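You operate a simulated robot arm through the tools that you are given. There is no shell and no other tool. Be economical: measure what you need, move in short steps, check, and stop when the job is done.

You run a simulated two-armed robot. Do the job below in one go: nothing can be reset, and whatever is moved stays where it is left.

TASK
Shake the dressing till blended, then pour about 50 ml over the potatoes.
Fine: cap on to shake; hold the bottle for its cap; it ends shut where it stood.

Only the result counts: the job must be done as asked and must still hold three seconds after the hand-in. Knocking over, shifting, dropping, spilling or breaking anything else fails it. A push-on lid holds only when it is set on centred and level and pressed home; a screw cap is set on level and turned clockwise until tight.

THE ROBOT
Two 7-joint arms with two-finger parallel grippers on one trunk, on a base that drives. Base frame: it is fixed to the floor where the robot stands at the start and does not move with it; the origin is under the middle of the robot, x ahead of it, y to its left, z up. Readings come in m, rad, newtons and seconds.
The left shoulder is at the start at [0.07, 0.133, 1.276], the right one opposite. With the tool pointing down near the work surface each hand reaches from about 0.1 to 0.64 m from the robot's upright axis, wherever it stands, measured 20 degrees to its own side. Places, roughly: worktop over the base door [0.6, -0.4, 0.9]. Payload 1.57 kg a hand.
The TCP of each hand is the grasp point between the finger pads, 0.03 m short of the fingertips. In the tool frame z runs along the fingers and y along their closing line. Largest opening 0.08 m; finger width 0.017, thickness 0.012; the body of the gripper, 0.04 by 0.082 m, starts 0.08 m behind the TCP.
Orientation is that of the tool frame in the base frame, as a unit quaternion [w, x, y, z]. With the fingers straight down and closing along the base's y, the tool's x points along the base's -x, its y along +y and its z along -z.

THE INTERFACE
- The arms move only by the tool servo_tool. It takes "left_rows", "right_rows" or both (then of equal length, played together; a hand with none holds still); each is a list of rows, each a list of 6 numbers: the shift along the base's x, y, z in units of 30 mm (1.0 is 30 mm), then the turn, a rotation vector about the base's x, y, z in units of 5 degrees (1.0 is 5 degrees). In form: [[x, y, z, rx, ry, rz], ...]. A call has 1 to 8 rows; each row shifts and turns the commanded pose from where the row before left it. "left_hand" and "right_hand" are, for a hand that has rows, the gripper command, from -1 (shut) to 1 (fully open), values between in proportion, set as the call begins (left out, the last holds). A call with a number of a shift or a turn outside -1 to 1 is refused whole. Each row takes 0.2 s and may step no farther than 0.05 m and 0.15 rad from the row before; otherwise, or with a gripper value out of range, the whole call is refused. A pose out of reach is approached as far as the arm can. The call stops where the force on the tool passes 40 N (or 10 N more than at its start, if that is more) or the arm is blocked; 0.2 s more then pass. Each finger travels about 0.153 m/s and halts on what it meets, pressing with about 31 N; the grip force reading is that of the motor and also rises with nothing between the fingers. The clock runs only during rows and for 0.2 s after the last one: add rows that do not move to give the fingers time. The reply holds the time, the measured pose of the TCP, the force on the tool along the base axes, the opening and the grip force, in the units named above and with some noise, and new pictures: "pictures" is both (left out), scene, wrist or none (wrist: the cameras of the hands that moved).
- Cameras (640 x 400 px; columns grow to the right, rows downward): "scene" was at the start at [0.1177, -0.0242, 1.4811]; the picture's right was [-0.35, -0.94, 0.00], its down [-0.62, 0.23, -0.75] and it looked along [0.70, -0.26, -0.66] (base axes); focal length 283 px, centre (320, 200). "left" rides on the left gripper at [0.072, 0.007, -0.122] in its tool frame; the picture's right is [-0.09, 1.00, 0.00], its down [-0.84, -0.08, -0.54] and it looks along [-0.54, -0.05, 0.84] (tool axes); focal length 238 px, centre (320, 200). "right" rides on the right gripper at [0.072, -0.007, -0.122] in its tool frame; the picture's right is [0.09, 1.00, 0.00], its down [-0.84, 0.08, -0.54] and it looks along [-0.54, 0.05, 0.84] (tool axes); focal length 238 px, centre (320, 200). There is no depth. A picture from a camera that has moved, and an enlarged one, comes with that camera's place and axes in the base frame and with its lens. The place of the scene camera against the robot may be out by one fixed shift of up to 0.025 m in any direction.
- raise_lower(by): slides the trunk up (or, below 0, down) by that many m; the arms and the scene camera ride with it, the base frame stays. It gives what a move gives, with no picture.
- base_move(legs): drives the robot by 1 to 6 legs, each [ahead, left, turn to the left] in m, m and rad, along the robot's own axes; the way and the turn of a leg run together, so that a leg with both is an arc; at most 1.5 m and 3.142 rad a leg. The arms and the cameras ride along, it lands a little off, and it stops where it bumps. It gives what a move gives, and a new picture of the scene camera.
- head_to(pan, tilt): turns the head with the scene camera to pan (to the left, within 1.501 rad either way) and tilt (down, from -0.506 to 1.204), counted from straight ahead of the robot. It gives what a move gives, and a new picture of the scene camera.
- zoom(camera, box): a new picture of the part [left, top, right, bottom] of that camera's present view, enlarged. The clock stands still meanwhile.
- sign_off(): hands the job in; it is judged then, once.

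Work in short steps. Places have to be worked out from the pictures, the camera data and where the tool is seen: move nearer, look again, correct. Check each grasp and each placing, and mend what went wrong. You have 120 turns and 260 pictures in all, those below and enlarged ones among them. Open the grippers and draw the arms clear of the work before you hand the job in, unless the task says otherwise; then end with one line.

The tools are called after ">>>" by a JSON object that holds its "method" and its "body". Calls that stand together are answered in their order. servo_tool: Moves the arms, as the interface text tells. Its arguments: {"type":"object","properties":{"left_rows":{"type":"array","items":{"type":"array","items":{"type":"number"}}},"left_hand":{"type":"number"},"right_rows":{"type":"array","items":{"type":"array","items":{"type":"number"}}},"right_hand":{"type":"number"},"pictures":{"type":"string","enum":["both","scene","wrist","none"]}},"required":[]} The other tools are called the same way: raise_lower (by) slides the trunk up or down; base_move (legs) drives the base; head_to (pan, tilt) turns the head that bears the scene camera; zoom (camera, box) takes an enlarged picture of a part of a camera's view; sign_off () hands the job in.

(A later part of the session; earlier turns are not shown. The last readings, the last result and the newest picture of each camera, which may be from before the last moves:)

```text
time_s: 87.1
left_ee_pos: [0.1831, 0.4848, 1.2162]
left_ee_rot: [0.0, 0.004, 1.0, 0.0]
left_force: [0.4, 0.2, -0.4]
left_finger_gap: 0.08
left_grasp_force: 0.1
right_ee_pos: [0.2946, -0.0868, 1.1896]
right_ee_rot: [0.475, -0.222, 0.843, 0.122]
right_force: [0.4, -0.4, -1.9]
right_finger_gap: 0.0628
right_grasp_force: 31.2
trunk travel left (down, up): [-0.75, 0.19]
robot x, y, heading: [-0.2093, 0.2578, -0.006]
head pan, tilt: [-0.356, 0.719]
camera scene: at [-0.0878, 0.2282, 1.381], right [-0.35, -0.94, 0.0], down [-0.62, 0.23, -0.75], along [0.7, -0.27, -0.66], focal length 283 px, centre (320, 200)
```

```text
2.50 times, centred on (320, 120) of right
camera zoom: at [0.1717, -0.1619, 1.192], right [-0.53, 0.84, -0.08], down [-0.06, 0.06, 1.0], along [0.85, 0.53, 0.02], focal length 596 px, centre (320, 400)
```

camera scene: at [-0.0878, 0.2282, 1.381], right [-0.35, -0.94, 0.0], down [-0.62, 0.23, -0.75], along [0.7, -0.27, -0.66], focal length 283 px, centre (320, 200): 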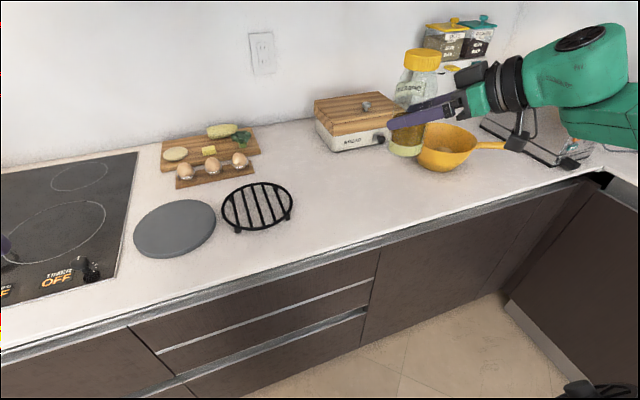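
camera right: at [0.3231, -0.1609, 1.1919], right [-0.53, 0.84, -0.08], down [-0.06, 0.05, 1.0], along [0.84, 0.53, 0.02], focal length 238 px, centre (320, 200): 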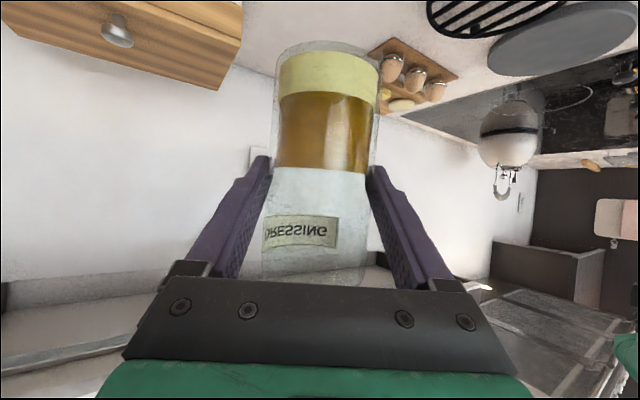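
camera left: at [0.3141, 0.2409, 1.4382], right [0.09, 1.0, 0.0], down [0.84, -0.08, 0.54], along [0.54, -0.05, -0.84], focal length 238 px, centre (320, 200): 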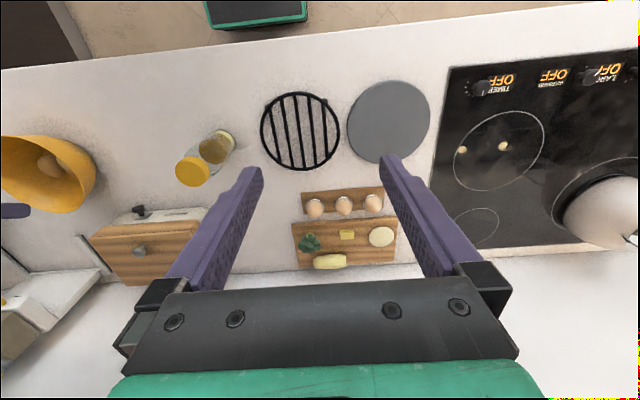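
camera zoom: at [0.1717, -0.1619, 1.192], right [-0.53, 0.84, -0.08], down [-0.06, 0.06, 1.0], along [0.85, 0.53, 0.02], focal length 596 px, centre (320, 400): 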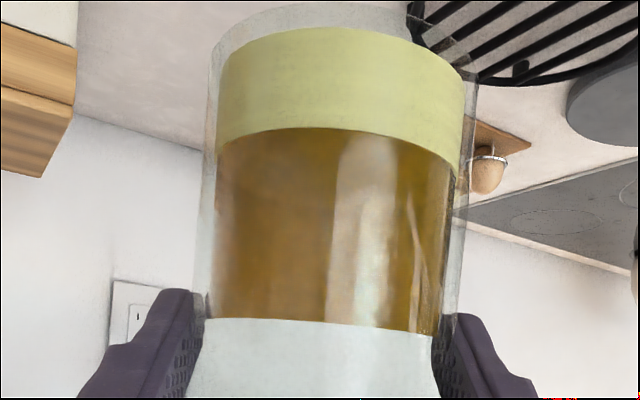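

Base swings of 0.3 rad take ~1 s each — not faster. I'll test bigger, faster swings once (well clear, high above the counter) before going back to the arm.

>>> {"method": "base_move", "body": {"legs": [[-0.1, 0, 0], [0, 0, 0.8], [0, 0, -0.8], [0, 0, 0.8], [0, 0, -0.8]]}}

>>> {"method": "zoom", "body": {"camera": "right", "box": [240, 40, 400, 200]}}

```text
time_s: 96.7
left_ee_pos: [0.0853, 0.476, 1.2149]
left_ee_rot: [0.001, 0.013, 1.0, 0.001]
left_force: [-0.6, 0.4, 0.2]
left_finger_gap: 0.0803
left_grasp_force: 0.1
right_ee_pos: [0.1845, -0.0964, 1.1886]
right_ee_rot: [0.476, -0.214, 0.845, 0.119]
right_force: [0.0, 0.2, -3.7]
right_finger_gap: 0.0631
right_grasp_force: 30.7
trunk travel left (down, up): [-0.75, 0.19]
robot x, y, heading: [-0.3039, 0.2529, -0.029]
head pan, tilt: [-0.356, 0.719]
camera scene: at [-0.1906, 0.226, 1.381], right [-0.37, -0.93, 0.0], down [-0.61, 0.25, -0.75], along [0.7, -0.28, -0.66], focal length 283 px, centre (320, 200)
```

scene: 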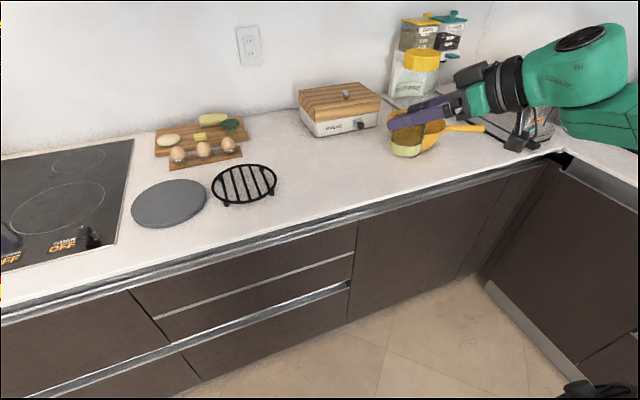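

```text
2.50 times, centred on (320, 120) of right
camera zoom: at [0.0612, -0.1689, 1.1919], right [-0.51, 0.85, -0.08], down [-0.06, 0.06, 1.0], along [0.86, 0.52, 0.02], focal length 596 px, centre (320, 400)
```

zoom: 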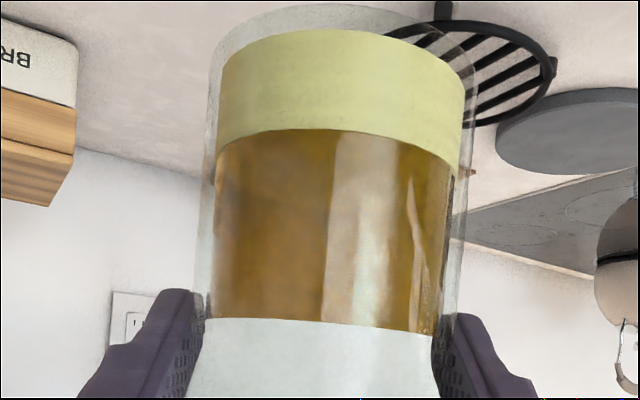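

Base speed is capped too. I'll tip the bottle 45° again and do many long strokes along its own axis, back to back.

>>> {"method": "servo_tool", "body": {"right_rows": [[-0.3, 0, 0.2, -0.577, 1, 0], [-0.3, 0, 0.2, -0.577, 1, 0], [-0.3, 0, 0.2, -0.577, 1, 0], [-0.3, 0, 0.2, -0.577, 1, 0], [-0.3, 0, 0.2, -0.577, 1, 0], [-0.3, 0, 0.2, -0.577, 1, 0], [-0.3, 0, 0.2, -0.577, 1, 0], [-0.3, 0, 0.2, -0.577, 1, 0]], "pictures": "none"}}

>>> {"method": "servo_tool", "body": {"right_rows": [[1, 0.7, 1, 0, 0, 0], [1, 0.7, 1, 0, 0, 0], [-1, -0.7, -1, 0, 0, 0], [-1, -0.7, -1, 0, 0, 0], [1, 0.7, 1, 0, 0, 0], [1, 0.7, 1, 0, 0, 0], [-1, -0.7, -1, 0, 0, 0], [-1, -0.7, -1, 0, 0, 0]], "pictures": "none"}}

>>> {"method": "servo_tool", "body": {"right_rows": [[1, 0.7, 1, 0, 0, 0], [1, 0.7, 1, 0, 0, 0], [-1, -0.7, -1, 0, 0, 0], [-1, -0.7, -1, 0, 0, 0], [1, 0.7, 1, 0, 0, 0], [1, 0.7, 1, 0, 0, 0], [-1, -0.7, -1, 0, 0, 0], [-1, -0.7, -1, 0, 0, 0]], "pictures": "none"}}

>>> {"method": "servo_tool", "body": {"right_rows": [[1, 0.7, 1, 0, 0, 0], [1, 0.7, 1, 0, 0, 0], [-1, -0.7, -1, 0, 0, 0], [-1, -0.7, -1, 0, 0, 0], [1, 0.7, 1, 0, 0, 0], [1, 0.7, 1, 0, 0, 0], [-1, -0.7, -1, 0, 0, 0], [-1, -0.7, -1, 0, 0, 0]], "pictures": "none"}}

>>> {"method": "servo_tool", "body": {"right_rows": [[0, 0, 0, 0.577, -1, 0], [0, 0, 0, 0.577, -1, 0], [0, 0, 0, 0.577, -1, 0], [0, 0, 0, 0.577, -1, 0], [0, 0, 0, 0.577, -1, 0], [0, 0, 0, 0.577, -1, 0], [0, 0, 0, 0.577, -1, 0], [0, 0, 0, 0.577, -1, 0]], "pictures": "wrist"}}

```text
time_s: 98.5
left_ee_pos: [0.085, 0.4783, 1.2145]
left_ee_rot: [0.001, 0.012, 1.0, 0.001]
left_force: [-0.2, 1.1, -0.5]
left_finger_gap: 0.0797
left_grasp_force: 0.1
right_ee_pos: [0.112, -0.0955, 1.2382]
right_ee_rot: [0.108, -0.25, 0.962, 0.015]
right_force: [-0.7, 1.1, -3.8]
right_finger_gap: 0.0628
right_grasp_force: 31.0
trunk travel left (down, up): [-0.75, 0.19]
robot x, y, heading: [-0.3089, 0.2545, -0.024]
head pan, tilt: [-0.356, 0.719]
```

```text
time_s: 100.3
left_ee_pos: [0.083, 0.4747, 1.217]
left_ee_rot: [0.003, 0.014, 1.0, 0.002]
left_force: [-0.6, 0.2, -0.4]
left_finger_gap: 0.0802
left_grasp_force: 0.0
right_ee_pos: [0.1069, -0.0979, 1.2373]
right_ee_rot: [0.11, -0.249, 0.962, 0.016]
right_force: [-0.2, 0.2, -3.2]
right_finger_gap: 0.0628
right_grasp_force: 31.2
trunk travel left (down, up): [-0.75, 0.19]
robot x, y, heading: [-0.3067, 0.254, -0.027]
head pan, tilt: [-0.356, 0.719]
```

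```text
time_s: 102.1
left_ee_pos: [0.0818, 0.476, 1.2172]
left_ee_rot: [0.003, 0.014, 1.0, 0.002]
left_force: [0.4, -0.6, 0.2]
left_finger_gap: 0.0802
left_grasp_force: 0.0
right_ee_pos: [0.1088, -0.0964, 1.2375]
right_ee_rot: [0.11, -0.249, 0.962, 0.017]
right_force: [-0.2, -0.6, -2.9]
right_finger_gap: 0.063
right_grasp_force: 30.9
trunk travel left (down, up): [-0.75, 0.19]
robot x, y, heading: [-0.3104, 0.2549, -0.026]
head pan, tilt: [-0.356, 0.719]
```

```text
time_s: 103.9
left_ee_pos: [0.082, 0.4762, 1.2172]
left_ee_rot: [0.003, 0.014, 1.0, 0.001]
left_force: [-0.3, 0.0, 0.3]
left_finger_gap: 0.0797
left_grasp_force: 0.1
right_ee_pos: [0.1068, -0.0995, 1.2358]
right_ee_rot: [0.11, -0.249, 0.962, 0.016]
right_force: [0.6, 0.8, -3.3]
right_finger_gap: 0.0632
right_grasp_force: 30.8
trunk travel left (down, up): [-0.75, 0.19]
robot x, y, heading: [-0.3086, 0.2569, -0.024]
head pan, tilt: [-0.356, 0.719]
```

```text
time_s: 105.7
left_ee_pos: [0.0846, 0.4763, 1.2162]
left_ee_rot: [0.002, 0.013, 1.0, 0.001]
left_force: [0.5, -0.8, 0.5]
left_finger_gap: 0.0801
left_grasp_force: 0.1
right_ee_pos: [0.1118, -0.0956, 1.2384]
right_ee_rot: [0.476, -0.213, 0.845, 0.118]
right_force: [0.4, 0.8, -2.7]
right_finger_gap: 0.0631
right_grasp_force: 31.1
trunk travel left (down, up): [-0.75, 0.19]
robot x, y, heading: [-0.3075, 0.2536, -0.031]
head pan, tilt: [-0.356, 0.719]
camera right: at [-0.0118, -0.1692, 1.2397], right [-0.51, 0.85, -0.08], down [-0.07, 0.06, 1.0], along [0.86, 0.52, 0.03], focal length 238 px, centre (320, 200)
```

right: 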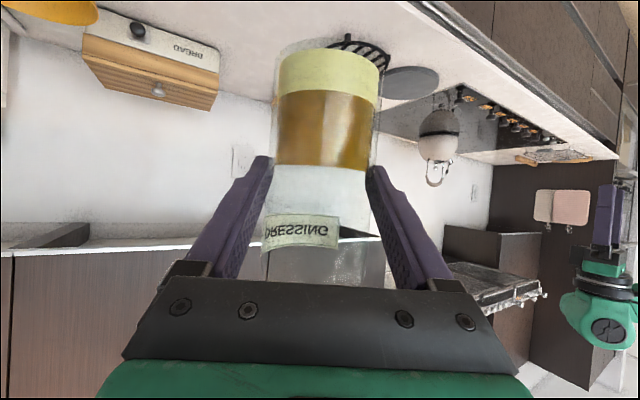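

Still layered. One thing untested is purely vertical shaking; try that in quick succession with short and long strokes.

>>> {"method": "servo_tool", "body": {"right_rows": [[0, 0, 1, 0, 0, 0], [0, 0, 1, 0, 0, 0], [0, 0, -1, 0, 0, 0], [0, 0, -1, 0, 0, 0], [0, 0, 1, 0, 0, 0], [0, 0, 1, 0, 0, 0], [0, 0, -1, 0, 0, 0], [0, 0, -1, 0, 0, 0]], "pictures": "none"}}

>>> {"method": "servo_tool", "body": {"right_rows": [[0, 0, 1, 0, 0, 0], [0, 0, 1, 0, 0, 0], [0, 0, -1, 0, 0, 0], [0, 0, -1, 0, 0, 0], [0, 0, 1, 0, 0, 0], [0, 0, 1, 0, 0, 0], [0, 0, -1, 0, 0, 0], [0, 0, -1, 0, 0, 0]], "pictures": "none"}}

>>> {"method": "servo_tool", "body": {"right_rows": [[0, 0, 1, 0, 0, 0], [0, 0, -1, 0, 0, 0], [0, 0, 1, 0, 0, 0], [0, 0, -1, 0, 0, 0], [0, 0, 1, 0, 0, 0], [0, 0, -1, 0, 0, 0], [0, 0, 1, 0, 0, 0], [0, 0, -1, 0, 0, 0]], "pictures": "wrist"}}

```text
time_s: 107.5
left_ee_pos: [0.0839, 0.4768, 1.2155]
left_ee_rot: [0.001, 0.013, 1.0, 0.001]
left_force: [1.5, 0.3, -0.3]
left_finger_gap: 0.0799
left_grasp_force: 0.0
right_ee_pos: [0.1116, -0.0965, 1.24]
right_ee_rot: [0.475, -0.213, 0.845, 0.118]
right_force: [-0.9, 0.0, -3.3]
right_finger_gap: 0.0629
right_grasp_force: 30.9
trunk travel left (down, up): [-0.75, 0.19]
robot x, y, heading: [-0.3088, 0.2521, -0.021]
head pan, tilt: [-0.356, 0.719]
```

```text
time_s: 109.3
left_ee_pos: [0.0845, 0.4774, 1.2143]
left_ee_rot: [0.002, 0.014, 1.0, 0.001]
left_force: [-0.2, 0.3, 0.8]
left_finger_gap: 0.0799
left_grasp_force: 0.0
right_ee_pos: [0.1133, -0.0964, 1.2369]
right_ee_rot: [0.476, -0.213, 0.845, 0.118]
right_force: [0.2, -0.5, -3.3]
right_finger_gap: 0.0626
right_grasp_force: 31.0
trunk travel left (down, up): [-0.75, 0.19]
robot x, y, heading: [-0.3063, 0.2538, -0.024]
head pan, tilt: [-0.356, 0.719]
```

```text
time_s: 111.1
left_ee_pos: [0.0845, 0.4767, 1.2162]
left_ee_rot: [0.001, 0.014, 1.0, 0.001]
left_force: [0.3, 0.2, 0.4]
left_finger_gap: 0.0798
left_grasp_force: 0.1
right_ee_pos: [0.1124, -0.0993, 1.2382]
right_ee_rot: [0.476, -0.213, 0.845, 0.118]
right_force: [-0.6, -0.2, -3.1]
right_finger_gap: 0.0628
right_grasp_force: 31.8
trunk travel left (down, up): [-0.75, 0.19]
robot x, y, heading: [-0.3086, 0.253, -0.025]
head pan, tilt: [-0.356, 0.719]
camera right: at [-0.0098, -0.1709, 1.2399], right [-0.51, 0.85, -0.08], down [-0.06, 0.06, 1.0], along [0.86, 0.52, 0.02], focal length 238 px, centre (320, 200)
```

right: 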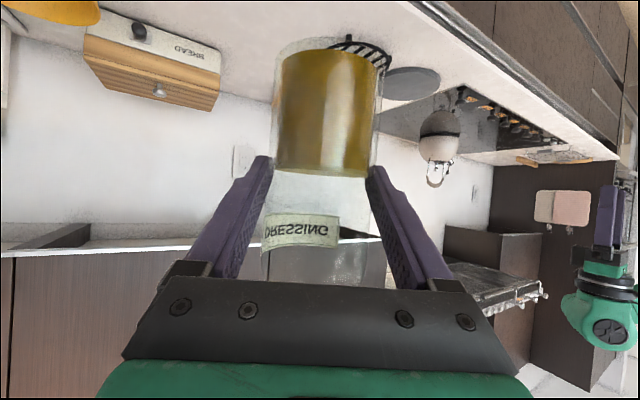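

Blended now — vertical strokes did it. Next the cap: bring the bottle toward the middle and lower, for the left hand to reach from above.

>>> {"method": "servo_tool", "body": {"right_rows": [[0.3, 0.9, -0.65, 0, 0, 0], [0.3, 0.9, -0.65, 0, 0, 0], [0.3, 0.9, -0.65, 0, 0, 0], [0.3, 0.9, -0.65, 0, 0, 0], [0.3, 0.9, -0.65, 0, 0, 0], [0.3, 0.9, -0.65, 0, 0, 0], [0.3, 0.9, -0.65, 0, 0, 0], [0.3, 0.9, -0.65, 0, 0, 0]], "pictures": "both"}}

```text
time_s: 112.9
left_ee_pos: [0.0865, 0.4774, 1.2147]
left_ee_rot: [0.0, 0.012, 1.0, 0.002]
left_force: [0.1, 0.3, 0.2]
left_finger_gap: 0.0799
left_grasp_force: 0.1
right_ee_pos: [0.1852, 0.12, 1.0802]
right_ee_rot: [0.475, -0.212, 0.846, 0.117]
right_force: [0.3, 0.2, -3.8]
right_finger_gap: 0.0631
right_grasp_force: 30.6
trunk travel left (down, up): [-0.75, 0.19]
robot x, y, heading: [-0.3073, 0.2516, -0.024]
head pan, tilt: [-0.356, 0.719]
camera scene: at [-0.1888, 0.2264, 1.3809], right [-0.37, -0.93, 0.0], down [-0.61, 0.25, -0.75], along [0.7, -0.28, -0.66], focal length 283 px, centre (320, 200)
camera right: at [0.0626, 0.048, 1.0811], right [-0.51, 0.86, -0.08], down [-0.06, 0.06, 1.0], along [0.86, 0.51, 0.02], focal length 238 px, centre (320, 200)
```

scene: 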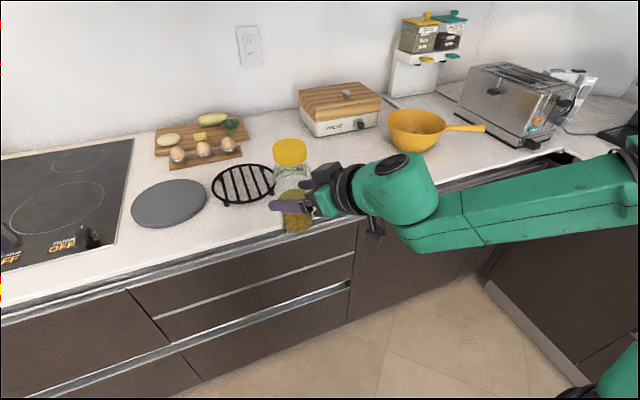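
right: 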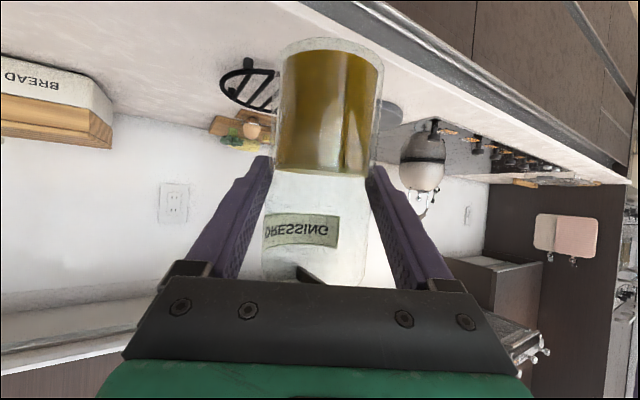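

Blended and well placed. Move the left hand over the cap at about z 1.26.

>>> {"method": "servo_tool", "body": {"left_rows": [[0.4, -1, 0.4, 0, 0, 0], [0.4, -1, 0.4, 0, 0, 0], [0.4, -1, 0.4, 0, 0, 0], [0.4, -1, 0.4, 0, 0, 0], [0.4, -1, 0.2, 0, 0, 0], [0.4, -1, 0, 0, 0, 0], [0.4, -1, 0, 0, 0, 0], [0.4, -1, 0, 0, 0, 0]], "left_hand": 1, "pictures": "none"}}

>>> {"method": "servo_tool", "body": {"left_rows": [[0, -0.9, 0, 0, 0, 0], [0, -0.9, 0, 0, 0, 0], [0, -0.9, 0, 0, 0, 0], [0, -0.9, 0, 0, 0, 0], [0, 0, 0, 0, 0, 0]], "pictures": "both"}}

```text
time_s: 114.7
left_ee_pos: [0.1683, 0.2477, 1.263]
left_ee_rot: [0.003, 0.014, 1.0, 0.0]
left_force: [-0.9, -0.3, 1.0]
left_finger_gap: 0.0801
left_grasp_force: 0.0
left hand out of reach, approached as far as the arm can: row 8
right_ee_pos: [0.1849, 0.119, 1.0802]
right_ee_rot: [0.476, -0.213, 0.845, 0.118]
right_force: [0.4, 0.3, -2.5]
right_finger_gap: 0.063
right_grasp_force: 31.1
trunk travel left (down, up): [-0.75, 0.19]
robot x, y, heading: [-0.3067, 0.2568, -0.031]
head pan, tilt: [-0.356, 0.719]
```

```text
time_s: 115.9
left_ee_pos: [0.1333, 0.1683, 1.2467]
left_ee_rot: [0.001, 0.009, 1.0, -0.003]
left_force: [-0.4, -1.2, -1.0]
left_finger_gap: 0.08
left_grasp_force: 0.1
left hand out of reach, approached as far as the arm can: row 1, 2, 3, 4
right_ee_pos: [0.1848, 0.1212, 1.0798]
right_ee_rot: [0.475, -0.213, 0.846, 0.118]
right_force: [0.4, 0.2, -2.1]
right_finger_gap: 0.0632
right_grasp_force: 31.0
trunk travel left (down, up): [-0.75, 0.19]
robot x, y, heading: [-0.3088, 0.2551, -0.033]
head pan, tilt: [-0.356, 0.719]
camera scene: at [-0.1905, 0.2262, 1.381], right [-0.37, -0.93, 0.0], down [-0.61, 0.25, -0.75], along [0.7, -0.28, -0.66], focal length 283 px, centre (320, 200)
camera left: at [0.0624, 0.1757, 1.3688], right [0.11, 0.99, -0.01], down [0.83, -0.09, 0.54], along [0.54, -0.06, -0.84], focal length 238 px, centre (320, 200)
```

scene: 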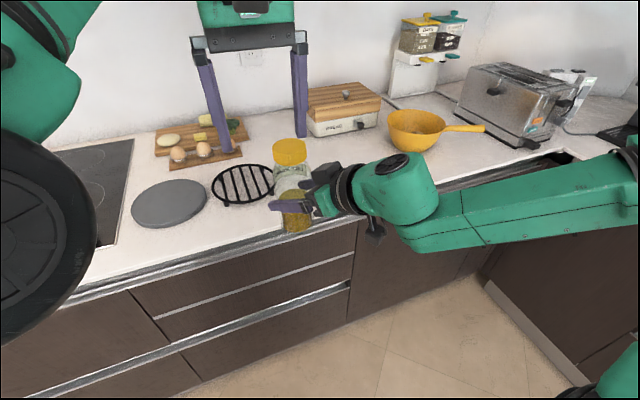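
left: 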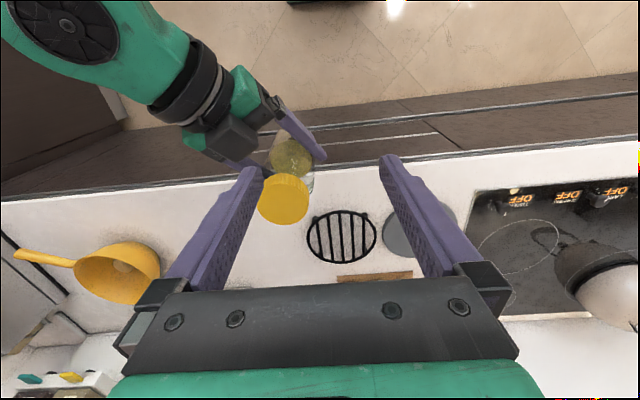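

The left hand hits its limit crossing over; bring the bottle further ahead/left and lower, and shift the left hand ahead.

>>> {"method": "servo_tool", "body": {"right_rows": [[0.5, 0.45, -0.5, 0, 0, 0], [0.5, 0.45, -0.5, 0, 0, 0], [0.5, 0.45, -0.5, 0, 0, 0], [0.5, 0.45, -0.5, 0, 0, 0], [0, 0, 0, 0, 0, 0], [0, 0, 0, 0, 0, 0]], "left_rows": [[0.7, 0, 0, 0, 0, 0], [0.7, 0, 0, 0, 0, 0], [0.7, 0, 0, 0, 0, 0], [0.7, 0, -0.3, 0, 0, 0], [0.7, 0, -0.6, 0, 0, 0], [0, 0, 0, 0, 0, 0]], "pictures": "both"}}

```text
time_s: 117.3
left_ee_pos: [0.1602, 0.1664, 1.206]
left_ee_rot: [0.002, 0.014, 1.0, 0.002]
left_force: [0.3, -0.6, 0.2]
left_finger_gap: 0.0801
left_grasp_force: 0.0
left hand out of reach, approached as far as the arm can: row 1, 2, 3, 4, 5
right_ee_pos: [0.2448, 0.1722, 1.0218]
right_ee_rot: [0.475, -0.214, 0.845, 0.119]
right_force: [-0.3, 0.3, -2.4]
right_finger_gap: 0.0631
right_grasp_force: 30.9
trunk travel left (down, up): [-0.75, 0.19]
robot x, y, heading: [-0.3083, 0.2558, -0.024]
head pan, tilt: [-0.356, 0.719]
camera scene: at [-0.1914, 0.2257, 1.3811], right [-0.37, -0.93, 0.0], down [-0.61, 0.25, -0.75], along [0.7, -0.28, -0.66], focal length 283 px, centre (320, 200)
camera right: at [0.1223, 0.0995, 1.0239], right [-0.51, 0.85, -0.08], down [-0.06, 0.06, 1.0], along [0.86, 0.52, 0.02], focal length 238 px, centre (320, 200)
camera left: at [0.0874, 0.1736, 1.3283], right [0.12, 0.99, 0.0], down [0.83, -0.1, 0.54], along [0.54, -0.06, -0.84], focal length 238 px, centre (320, 200)
```

scene: 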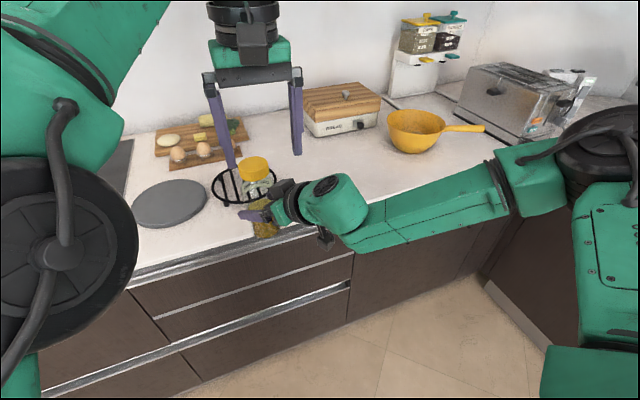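
right: 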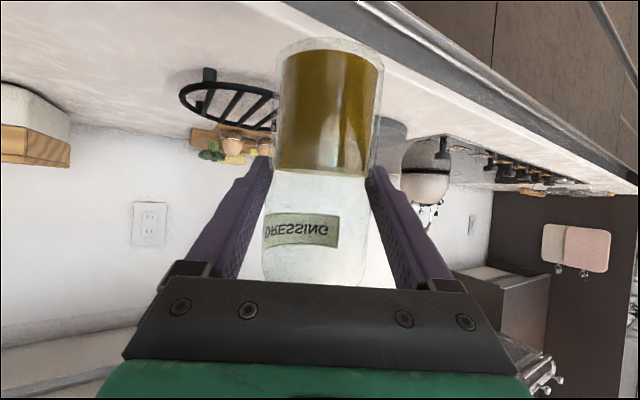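
left: 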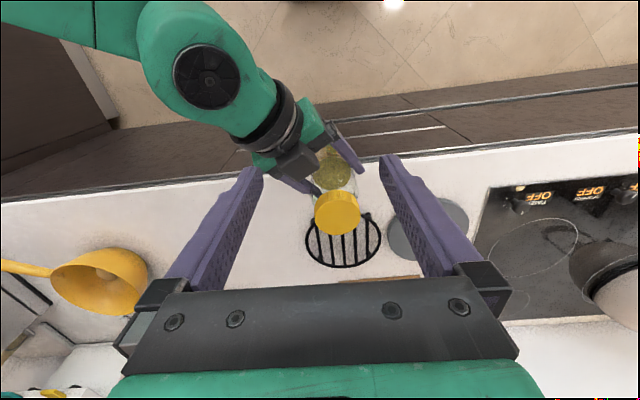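

The left is stuck near the centre; go ahead first on its own side (y≈0.24), then come sideways to the cap.

>>> {"method": "servo_tool", "body": {"left_rows": [[0, 1, 0, 0, 0, 0], [0.2, 1, 0, 0, 0, 0], [0.9, 0.4, 0, 0, 0, 0], [0.9, 0, 0, 0, 0, 0], [0.9, 0, 0, 0, 0, 0], [0, -0.8, 0, 0, 0, 0], [0, -0.8, 0, 0, 0, 0], [0, -0.8, 0, 0, 0, 0]], "pictures": "wrist"}}

```text
time_s: 119.1
left_ee_pos: [0.1627, 0.1658, 1.1982]
left_ee_rot: [0.002, 0.014, 1.0, 0.0]
left_force: [0.3, 0.2, 0.2]
left_finger_gap: 0.0802
left_grasp_force: 0.1
left hand out of reach, approached as far as the arm can: row 1, 3, 4, 5, 6, 7, 8
right_ee_pos: [0.2455, 0.1725, 1.0217]
right_ee_rot: [0.475, -0.214, 0.846, 0.118]
right_force: [0.0, -0.4, -2.8]
right_finger_gap: 0.0629
right_grasp_force: 30.7
trunk travel left (down, up): [-0.75, 0.19]
robot x, y, heading: [-0.3096, 0.2581, -0.025]
head pan, tilt: [-0.356, 0.719]
camera left: at [0.0914, 0.1729, 1.321], right [0.12, 0.99, 0.0], down [0.83, -0.1, 0.54], along [0.54, -0.06, -0.84], focal length 238 px, centre (320, 200)
```

left: 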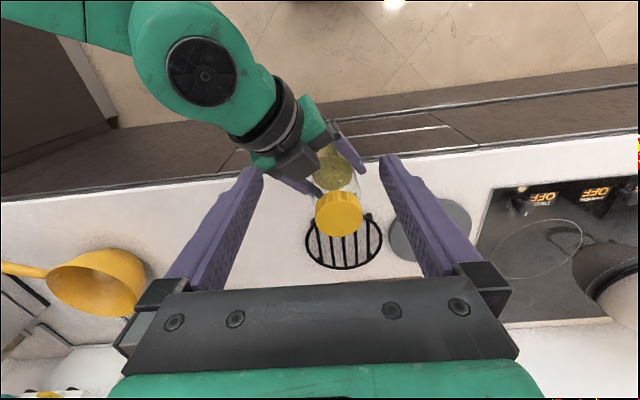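

That is outer reach: the left arm is stretched at this height. Bring the bottle nearer to the robot and lower (it's in front of the counter edge, free space).

>>> {"method": "servo_tool", "body": {"right_rows": [[-0.75, 0, -0.35, 0, 0, 0], [-0.75, 0, -0.35, 0, 0, 0], [-0.75, 0, -0.35, 0, 0, 0], [-0.75, 0, -0.35, 0, 0, 0], [-0.75, 0, -0.35, 0, 0, 0], [0, 0, 0, 0, 0, 0]], "left_rows": [[0, 0, 0.1, 0, 0, 0], [0, 0, 0, 0, 0, 0], [-0.3, 0, 0, 0, 0, 0], [-0.3, 0, 0, 0, 0, 0], [-0.4, 0, 0, 0, 0, 0], [0, 0, 0, 0, 0, 0]], "pictures": "wrist"}}

```text
time_s: 120.5
left_ee_pos: [0.1329, 0.1661, 1.2015]
left_ee_rot: [0.001, 0.012, 1.0, 0.001]
left_force: [1.6, -0.7, -0.6]
left_finger_gap: 0.0803
left_grasp_force: 0.2
right_ee_pos: [0.1311, 0.1737, 0.9668]
right_ee_rot: [0.475, -0.214, 0.845, 0.118]
right_force: [0.5, 0.7, -2.2]
right_finger_gap: 0.0627
right_grasp_force: 30.4
trunk travel left (down, up): [-0.75, 0.19]
robot x, y, heading: [-0.3055, 0.254, -0.027]
head pan, tilt: [-0.356, 0.719]
camera right: at [0.0083, 0.1014, 0.97], right [-0.51, 0.85, -0.08], down [-0.06, 0.06, 1.0], along [0.86, 0.52, 0.02], focal length 238 px, centre (320, 200)
camera left: at [0.0619, 0.1737, 1.3247], right [0.12, 0.99, 0.0], down [0.83, -0.1, 0.54], along [0.54, -0.06, -0.84], focal length 238 px, centre (320, 200)
```

right: 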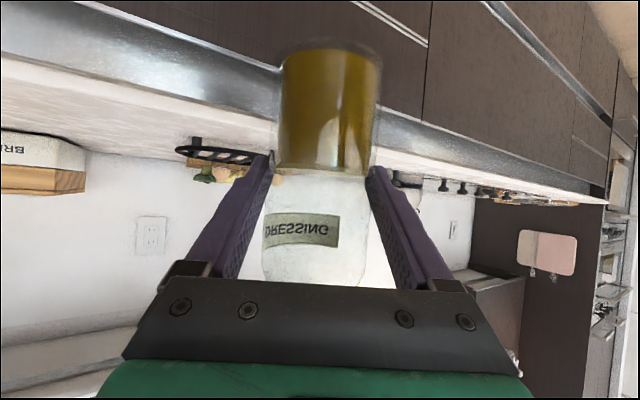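
left: 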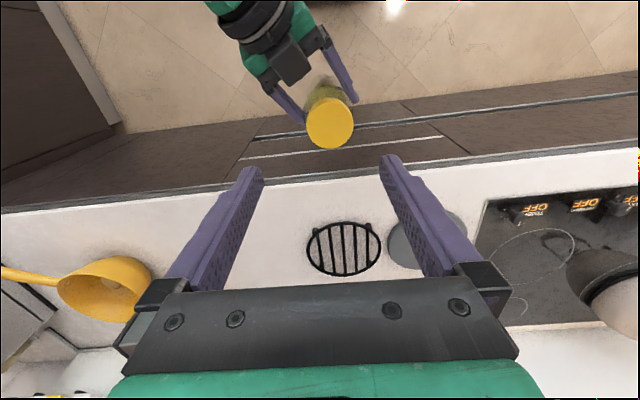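

All reachable here. Cap centre reads (0.135, 0.178), top about z 1.054. Descend the left hand to z 1.10 over it, pre-rotating 30° clockwise.

>>> {"method": "servo_tool", "body": {"left_rows": [[0.01, 0.06, -0.56, 0, 0, -1], [0.01, 0.06, -0.56, 0, 0, -1], [0.01, 0.06, -0.56, 0, 0, -1], [0.01, 0.06, -0.56, 0, 0, -1], [0.01, 0.06, -0.56, 0, 0, -1], [0.01, 0.06, -0.56, 0, 0, -1], [0, 0, 0, 0, 0, 0]], "pictures": "both"}}

```text
time_s: 122.1
left_ee_pos: [0.1352, 0.1756, 1.1012]
left_ee_rot: [0.002, 0.272, 0.962, 0.0]
left_force: [0.9, -0.1, 0.0]
left_finger_gap: 0.0799
left_grasp_force: 0.1
right_ee_pos: [0.1302, 0.1741, 0.9684]
right_ee_rot: [0.476, -0.213, 0.845, 0.118]
right_force: [-0.9, 0.8, -3.3]
right_finger_gap: 0.0628
right_grasp_force: 31.1
trunk travel left (down, up): [-0.75, 0.19]
robot x, y, heading: [-0.3102, 0.2529, -0.025]
head pan, tilt: [-0.356, 0.719]
camera scene: at [-0.1909, 0.2259, 1.3811], right [-0.37, -0.93, 0.0], down [-0.61, 0.25, -0.75], along [0.7, -0.28, -0.66], focal length 283 px, centre (320, 200)
camera left: at [0.0771, 0.2179, 1.2229], right [0.6, 0.8, 0.0], down [0.67, -0.5, 0.54], along [0.44, -0.33, -0.84], focal length 238 px, centre (320, 200)
```

scene: 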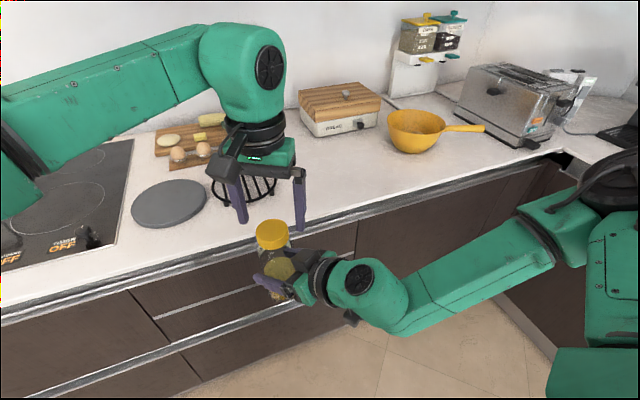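
left: 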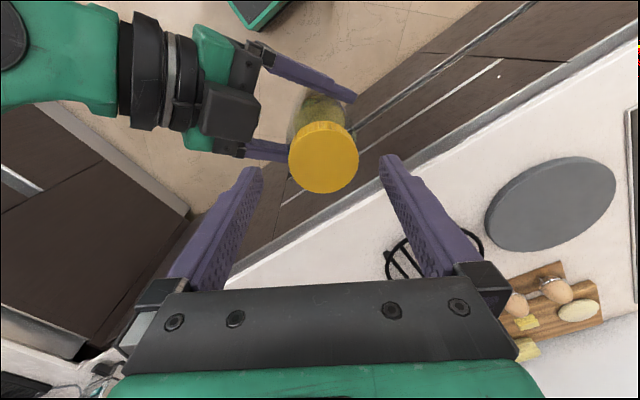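

Well centred (within 3 mm). Descend to z≈1.06, then grip the cap.

>>> {"method": "servo_tool", "body": {"left_rows": [[0.05, 0.02, -0.67, 0, 0, 0], [0.05, 0, -0.67, 0, 0, 0], [0, 0, 0, 0, 0, 0]], "pictures": "none"}}

>>> {"method": "servo_tool", "body": {"left_rows": [[0, 0, 0, 0, 0, 0], [0, 0, 0, 0, 0, 0], [0, 0, 0, 0, 0, 0]], "left_hand": -1, "pictures": "both"}}

```text
time_s: 122.9
left_ee_pos: [0.1373, 0.1759, 1.0612]
left_ee_rot: [0.0, 0.272, 0.962, 0.0]
left_force: [-0.3, 0.4, -0.6]
left_finger_gap: 0.08
left_grasp_force: 0.0
right_ee_pos: [0.1292, 0.1738, 0.9692]
right_ee_rot: [0.476, -0.214, 0.845, 0.118]
right_force: [-0.5, -0.2, -3.2]
right_finger_gap: 0.063
right_grasp_force: 30.6
trunk travel left (down, up): [-0.75, 0.19]
robot x, y, heading: [-0.3068, 0.2549, -0.027]
head pan, tilt: [-0.356, 0.719]
```

```text
time_s: 123.7
left_ee_pos: [0.1379, 0.1751, 1.0592]
left_ee_rot: [0.001, 0.272, 0.962, 0.001]
left_force: [3.2, 3.8, -0.4]
left_finger_gap: 0.0505
left_grasp_force: 31.0
right_ee_pos: [0.1314, 0.174, 0.9684]
right_ee_rot: [0.476, -0.213, 0.845, 0.118]
right_force: [-3.4, -3.9, -3.0]
right_finger_gap: 0.063
right_grasp_force: 30.7
trunk travel left (down, up): [-0.75, 0.19]
robot x, y, heading: [-0.3081, 0.2551, -0.024]
head pan, tilt: [-0.356, 0.719]
camera scene: at [-0.1906, 0.226, 1.381], right [-0.37, -0.93, 0.0], down [-0.61, 0.25, -0.75], along [0.7, -0.28, -0.66], focal length 283 px, centre (320, 200)
camera left: at [0.0801, 0.2184, 1.1824], right [0.6, 0.8, 0.0], down [0.67, -0.5, 0.54], along [0.44, -0.32, -0.84], focal length 238 px, centre (320, 200)
```

scene: 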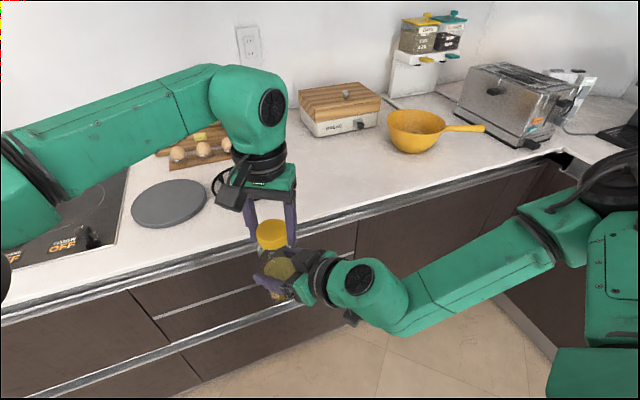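
left: 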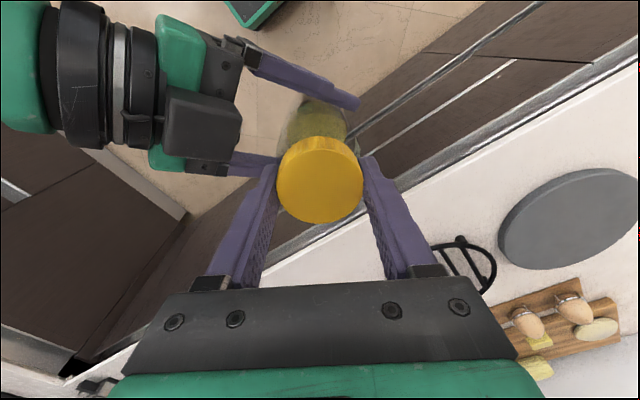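

Cap gripped (50.5 mm). Turn it counterclockwise 40°.

>>> {"method": "servo_tool", "body": {"left_rows": [[0, 0, 0, 0, 0, 1], [0, 0, 0, 0, 0, 1], [0, 0, 0, 0, 0, 1], [0, 0, 0, 0, 0, 1], [0, 0, 0, 0, 0, 1], [0, 0, 0, 0, 0, 1], [0, 0, 0, 0, 0, 1], [0, 0, 0, 0, 0, 1]], "pictures": "wrist"}}

```text
time_s: 125.5
left_ee_pos: [0.1371, 0.1766, 1.0598]
left_ee_rot: [0.002, -0.076, 0.997, 0.0]
left_force: [7.3, 3.5, 0.1]
left_finger_gap: 0.0505
left_grasp_force: 30.8
right_ee_pos: [0.1319, 0.1736, 0.9686]
right_ee_rot: [0.476, -0.213, 0.845, 0.118]
right_force: [-7.3, -2.4, -3.1]
right_finger_gap: 0.063
right_grasp_force: 31.0
trunk travel left (down, up): [-0.75, 0.19]
robot x, y, heading: [-0.3085, 0.2557, -0.026]
head pan, tilt: [-0.356, 0.719]
camera left: at [0.0655, 0.1718, 1.1825], right [-0.06, 1.0, 0.0], down [0.84, 0.05, 0.54], along [0.54, 0.03, -0.84], focal length 238 px, centre (320, 200)
```

left: 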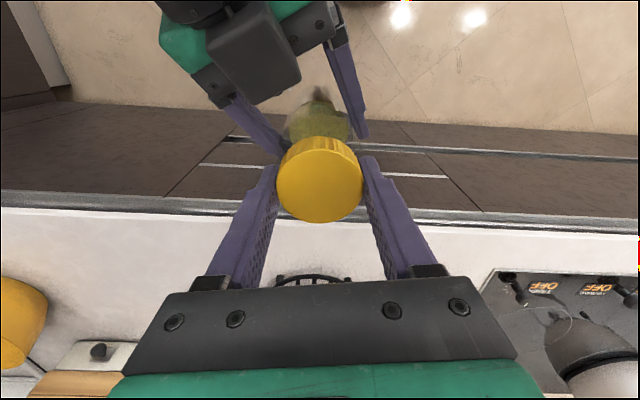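

Continue turning another 80°.

>>> {"method": "servo_tool", "body": {"left_rows": [[0, 0, 0, 0, 0, 1], [0, 0, 0, 0, 0, 1], [0, 0, 0, 0, 0, 1], [0, 0, 0, 0, 0, 1], [0, 0, 0, 0, 0, 1], [0, 0, 0, 0, 0, 1], [0, 0, 0, 0, 0, 1], [0, 0, 0, 0, 0, 1]], "pictures": "none"}}

>>> {"method": "servo_tool", "body": {"left_rows": [[0, 0, 0, 0, 0, 1], [0, 0, 0, 0, 0, 1], [0, 0, 0, 0, 0, 1], [0, 0, 0, 0, 0, 1], [0, 0, 0, 0, 0, 1], [0, 0, 0, 0, 0, 1], [0, 0, 0, 0, 0, 1], [0, 0, 0, 0, 0, 1]], "pictures": "both"}}

>>> {"method": "zoom", "body": {"camera": "right", "box": [200, 100, 440, 300]}}

```text
time_s: 127.3
left_ee_pos: [0.1368, 0.1773, 1.0599]
left_ee_rot: [0.002, -0.411, 0.912, 0.001]
left_force: [3.7, 7.1, 6.1]
left_finger_gap: 0.0503
left_grasp_force: 31.0
right_ee_pos: [0.1317, 0.1738, 0.968]
right_ee_rot: [0.475, -0.213, 0.846, 0.118]
right_force: [-4.1, -7.3, -8.1]
right_finger_gap: 0.0627
right_grasp_force: 31.4
trunk travel left (down, up): [-0.75, 0.19]
robot x, y, heading: [-0.3095, 0.255, -0.029]
head pan, tilt: [-0.356, 0.719]
```

```text
time_s: 129.1
left_ee_pos: [0.137, 0.1756, 1.0605]
left_ee_rot: [0.0, -0.698, 0.716, 0.003]
left_force: [-10.7, 11.7, 11.0]
left_finger_gap: 0.0504
left_grasp_force: 30.5
right_ee_pos: [0.1322, 0.1732, 0.9688]
right_ee_rot: [0.476, -0.211, 0.846, 0.117]
right_force: [11.3, -11.9, -13.2]
right_finger_gap: 0.0625
right_grasp_force: 31.2
trunk travel left (down, up): [-0.75, 0.19]
robot x, y, heading: [-0.3095, 0.2546, -0.028]
head pan, tilt: [-0.356, 0.719]
camera scene: at [-0.1907, 0.2259, 1.381], right [-0.37, -0.93, 0.0], down [-0.61, 0.25, -0.75], along [0.7, -0.28, -0.66], focal length 283 px, centre (320, 200)
camera left: at [0.1292, 0.1037, 1.1824], right [-0.99, 0.12, 0.0], down [0.1, 0.83, 0.55], along [0.06, 0.54, -0.84], focal length 238 px, centre (320, 200)
```

scene: 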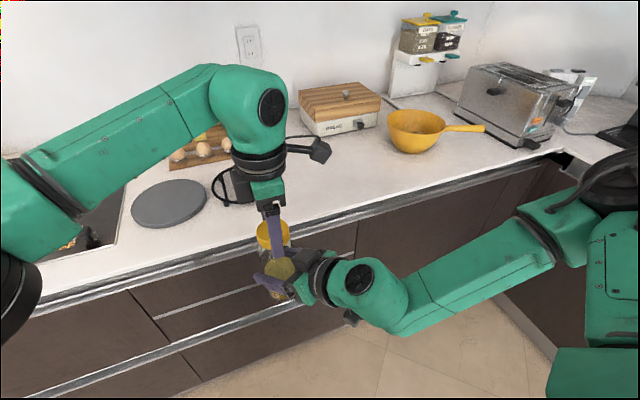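
left: 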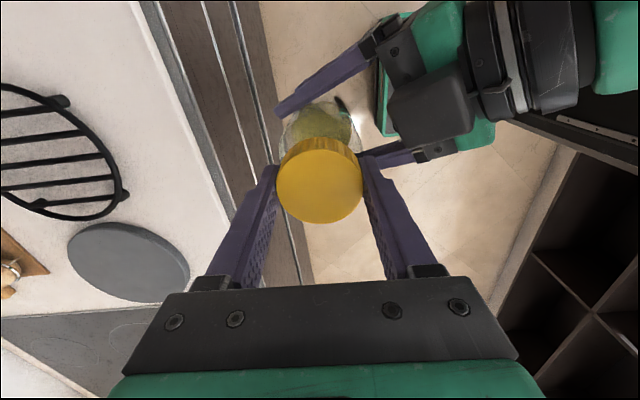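

```text
2.00 times, centred on (320, 200) of right
camera zoom: at [0.0087, 0.1011, 0.9701], right [-0.51, 0.86, -0.08], down [-0.06, 0.06, 1.0], along [0.86, 0.51, 0.02], focal length 477 px, centre (320, 200)
```

zoom: 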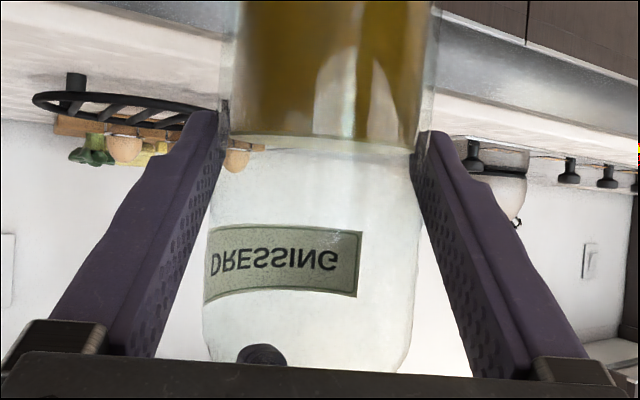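

The cap is climbing (upward push of 11 N on the left), and the bottle is not twisting. Keep turning with a slight rise.

>>> {"method": "servo_tool", "body": {"left_rows": [[0, 0, 0.02, 0, 0, 1], [0, 0, 0.02, 0, 0, 1], [0, 0, 0.01, 0, 0, 1], [0, 0, 0.01, 0, 0, 1], [0, 0, 0.01, 0, 0, 1], [0, 0, 0.01, 0, 0, 1], [0, 0, 0.01, 0, 0, 1], [0, 0, 0.01, 0, 0, 1]], "pictures": "wrist"}}

```text
time_s: 130.9
left_ee_pos: [0.1361, 0.1775, 1.0623]
left_ee_rot: [0.0, 0.9, -0.435, -0.003]
left_force: [-19.1, 6.3, -8.2]
left_finger_gap: 0.0502
left_grasp_force: 30.8
right_ee_pos: [0.1311, 0.1745, 0.9689]
right_ee_rot: [0.477, -0.214, 0.844, 0.118]
right_force: [19.3, -6.8, 5.0]
right_finger_gap: 0.0626
right_grasp_force: 31.5
trunk travel left (down, up): [-0.75, 0.19]
robot x, y, heading: [-0.3081, 0.2517, -0.022]
head pan, tilt: [-0.356, 0.719]
camera left: at [0.1771, 0.1154, 1.1849], right [-0.84, -0.55, 0.0], down [-0.46, 0.7, 0.55], along [-0.3, 0.46, -0.84], focal length 238 px, centre (320, 200)
```

left: 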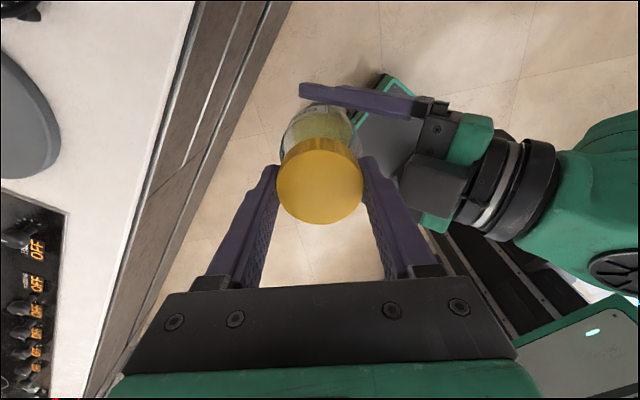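

Over-lifted slightly and some sideways stress; relieve it a bit and keep turning.

>>> {"method": "servo_tool", "body": {"left_rows": [[-0.02, 0.01, -0.01, 0, 0, 1], [-0.01, 0, 0, 0, 0, 1], [-0.01, 0, 0.01, 0, 0, 1], [0, 0, 0.01, 0, 0, 1], [0, 0, 0.01, 0, 0, 1], [0, 0, 0.01, 0, 0, 1], [0, 0, 0.01, 0, 0, 1], [0, 0, 0.01, 0, 0, 1]], "pictures": "wrist"}}

```text
time_s: 132.7
left_ee_pos: [0.1371, 0.1764, 1.063]
left_ee_rot: [0.0, 0.995, -0.099, -0.002]
left_force: [-9.7, -1.3, -23.9]
left_finger_gap: 0.0501
left_grasp_force: 31.2
right_ee_pos: [0.1298, 0.174, 0.9692]
right_ee_rot: [0.476, -0.214, 0.845, 0.118]
right_force: [9.7, 0.7, 19.2]
right_finger_gap: 0.063
right_grasp_force: 31.3
trunk travel left (down, up): [-0.75, 0.19]
robot x, y, heading: [-0.3099, 0.2562, -0.023]
head pan, tilt: [-0.356, 0.719]
camera left: at [0.2062, 0.1559, 1.1864], right [-0.29, -0.96, 0.0], down [-0.8, 0.24, 0.54], along [-0.52, 0.16, -0.84], focal length 238 px, centre (320, 200)
```

left: 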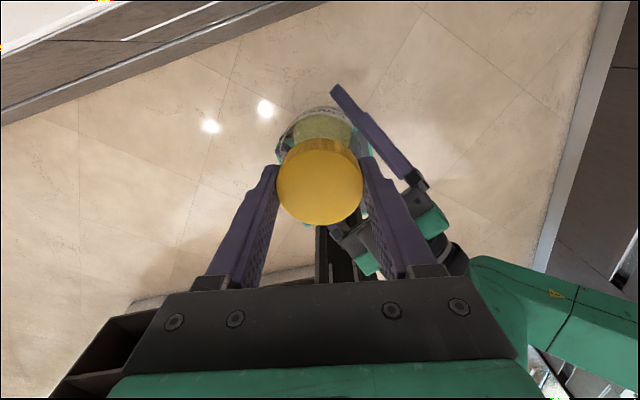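

Pulling up too hard (24 N): ease down 1.5 mm and continue turning.

>>> {"method": "servo_tool", "body": {"left_rows": [[0, 0, -0.05, 0, 0, 1], [0, 0, 0, 0, 0, 1], [0, 0, 0, 0, 0, 1], [0, 0, 0, 0, 0, 1], [0, 0, 0, 0, 0, 1], [0, 0, 0, 0, 0, 1], [0, 0, 0, 0, 0, 1], [0, 0, 0, 0, 0, 1]], "pictures": "wrist"}}

```text
time_s: 134.5
left_ee_pos: [0.1353, 0.1771, 1.0631]
left_ee_rot: [0.001, 0.969, 0.247, -0.002]
left_force: [1.2, -5.4, -6.6]
left_finger_gap: 0.0504
left_grasp_force: 31.6
right_ee_pos: [0.1301, 0.175, 0.9673]
right_ee_rot: [0.475, -0.214, 0.845, 0.119]
right_force: [0.0, 6.3, 3.8]
right_finger_gap: 0.063
right_grasp_force: 31.0
trunk travel left (down, up): [-0.75, 0.19]
robot x, y, heading: [-0.3078, 0.2535, -0.027]
head pan, tilt: [-0.356, 0.719]
camera left: at [0.2031, 0.2059, 1.1855], right [0.4, -0.92, 0.0], down [-0.77, -0.33, 0.54], along [-0.5, -0.22, -0.84], focal length 238 px, centre (320, 200)
```

left: 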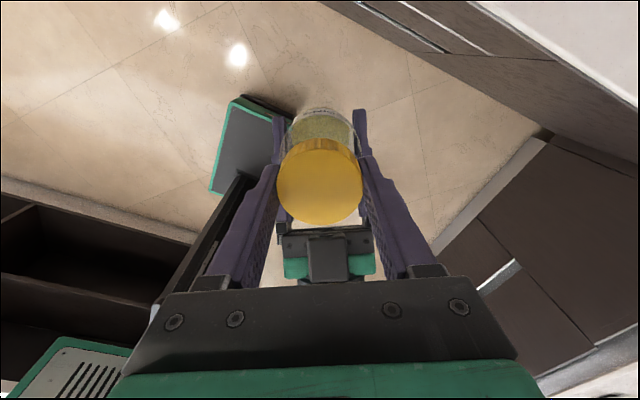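

240° turned. Turn 30° more and test with a small upward pull.

>>> {"method": "servo_tool", "body": {"left_rows": [[0, 0, 0, 0, 0, 1], [0, 0, 0, 0, 0, 1], [0, 0, 0, 0, 0, 1], [0, 0, 0, 0, 0, 1], [0, 0, 0, 0, 0, 1], [0, 0, 0, 0, 0, 1], [0, 0, 0.1, 0, 0, 0], [0, 0, 0, 0, 0, 0]], "pictures": "wrist"}}

```text
time_s: 136.3
left_ee_pos: [0.137, 0.1784, 1.0652]
left_ee_rot: [0.0, 0.872, 0.49, -0.001]
left_force: [6.5, 4.1, -11.4]
left_finger_gap: 0.0502
left_grasp_force: 31.2
right_ee_pos: [0.132, 0.1744, 0.969]
right_ee_rot: [0.476, -0.213, 0.845, 0.117]
right_force: [-6.6, -2.9, 8.7]
right_finger_gap: 0.063
right_grasp_force: 31.4
trunk travel left (down, up): [-0.75, 0.19]
robot x, y, heading: [-0.3056, 0.2527, -0.022]
head pan, tilt: [-0.356, 0.719]
camera left: at [0.1801, 0.235, 1.1876], right [0.8, -0.6, 0.0], down [-0.5, -0.67, 0.54], along [-0.32, -0.44, -0.84], focal length 238 px, centre (320, 200)
```

left: 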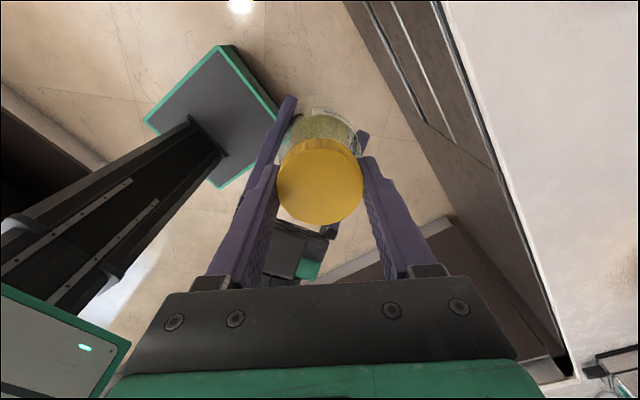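

Still held by thread but rising. Keep turning.

>>> {"method": "servo_tool", "body": {"left_rows": [[0, 0, 0, 0, 0, 1], [0, 0, 0, 0, 0, 1], [0, 0, 0, 0, 0, 1], [0, 0, 0, 0, 0, 1], [0, 0, 0, 0, 0, 1], [0, 0, 0, 0, 0, 1], [0, 0, 0, 0, 0, 1], [0, 0, 0, 0, 0, 1]], "pictures": "none"}}

>>> {"method": "servo_tool", "body": {"left_rows": [[0, 0, 0, 0, 0, 1], [0, 0, 0, 0, 0, 1], [0, 0, 0, 0, 0, 1], [0, 0, 0, 0, 0, 1], [0, 0, 0.1, 0, 0, 0], [0, 0, 0, 0, 0, 0]], "pictures": "both"}}

```text
time_s: 138.1
left_ee_pos: [0.1366, 0.1771, 1.0655]
left_ee_rot: [0.001, 0.652, 0.758, -0.001]
left_force: [-0.2, 0.4, -0.5]
left_finger_gap: 0.0502
left_grasp_force: 31.3
right_ee_pos: [0.1311, 0.1729, 0.9678]
right_ee_rot: [0.476, -0.213, 0.845, 0.118]
right_force: [-0.5, -0.8, -4.1]
right_finger_gap: 0.0624
right_grasp_force: 31.2
trunk travel left (down, up): [-0.75, 0.19]
robot x, y, heading: [-0.3074, 0.2522, -0.027]
head pan, tilt: [-0.356, 0.719]
```

```text
time_s: 139.5
left_ee_pos: [0.136, 0.1768, 1.0681]
left_ee_rot: [0.001, 0.511, 0.86, -0.001]
left_force: [0.0, -0.2, 0.0]
left_finger_gap: 0.0502
left_grasp_force: 30.6
right_ee_pos: [0.1311, 0.1739, 0.9681]
right_ee_rot: [0.475, -0.212, 0.846, 0.117]
right_force: [-0.1, 0.2, -2.9]
right_finger_gap: 0.0627
right_grasp_force: 31.2
trunk travel left (down, up): [-0.75, 0.19]
robot x, y, heading: [-0.3058, 0.2526, -0.026]
head pan, tilt: [-0.356, 0.719]
camera scene: at [-0.1904, 0.226, 1.381], right [-0.37, -0.93, 0.0], down [-0.61, 0.25, -0.75], along [0.7, -0.28, -0.66], focal length 283 px, centre (320, 200)
camera left: at [0.1085, 0.2429, 1.1909], right [0.92, 0.39, 0.0], down [0.33, -0.77, 0.54], along [0.22, -0.5, -0.84], focal length 238 px, centre (320, 200)
```

scene: 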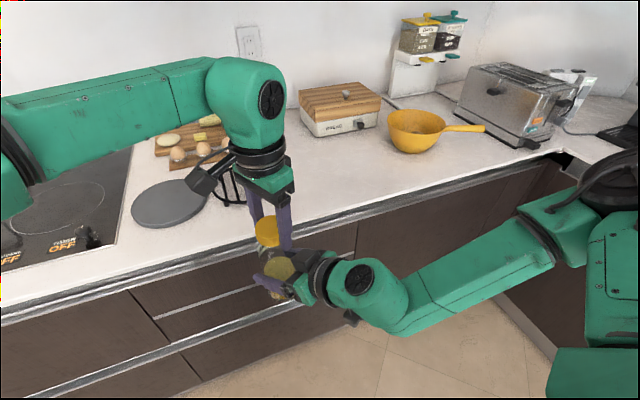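
left: 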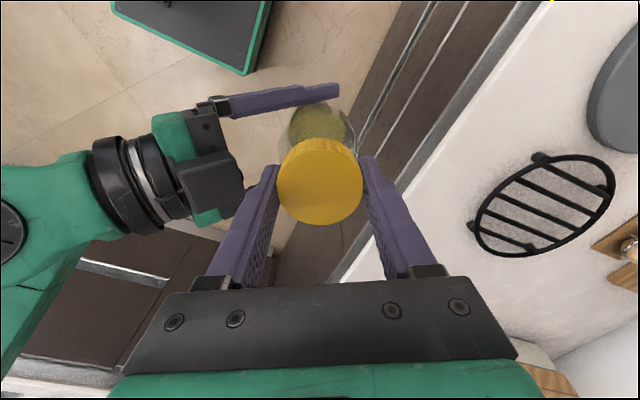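

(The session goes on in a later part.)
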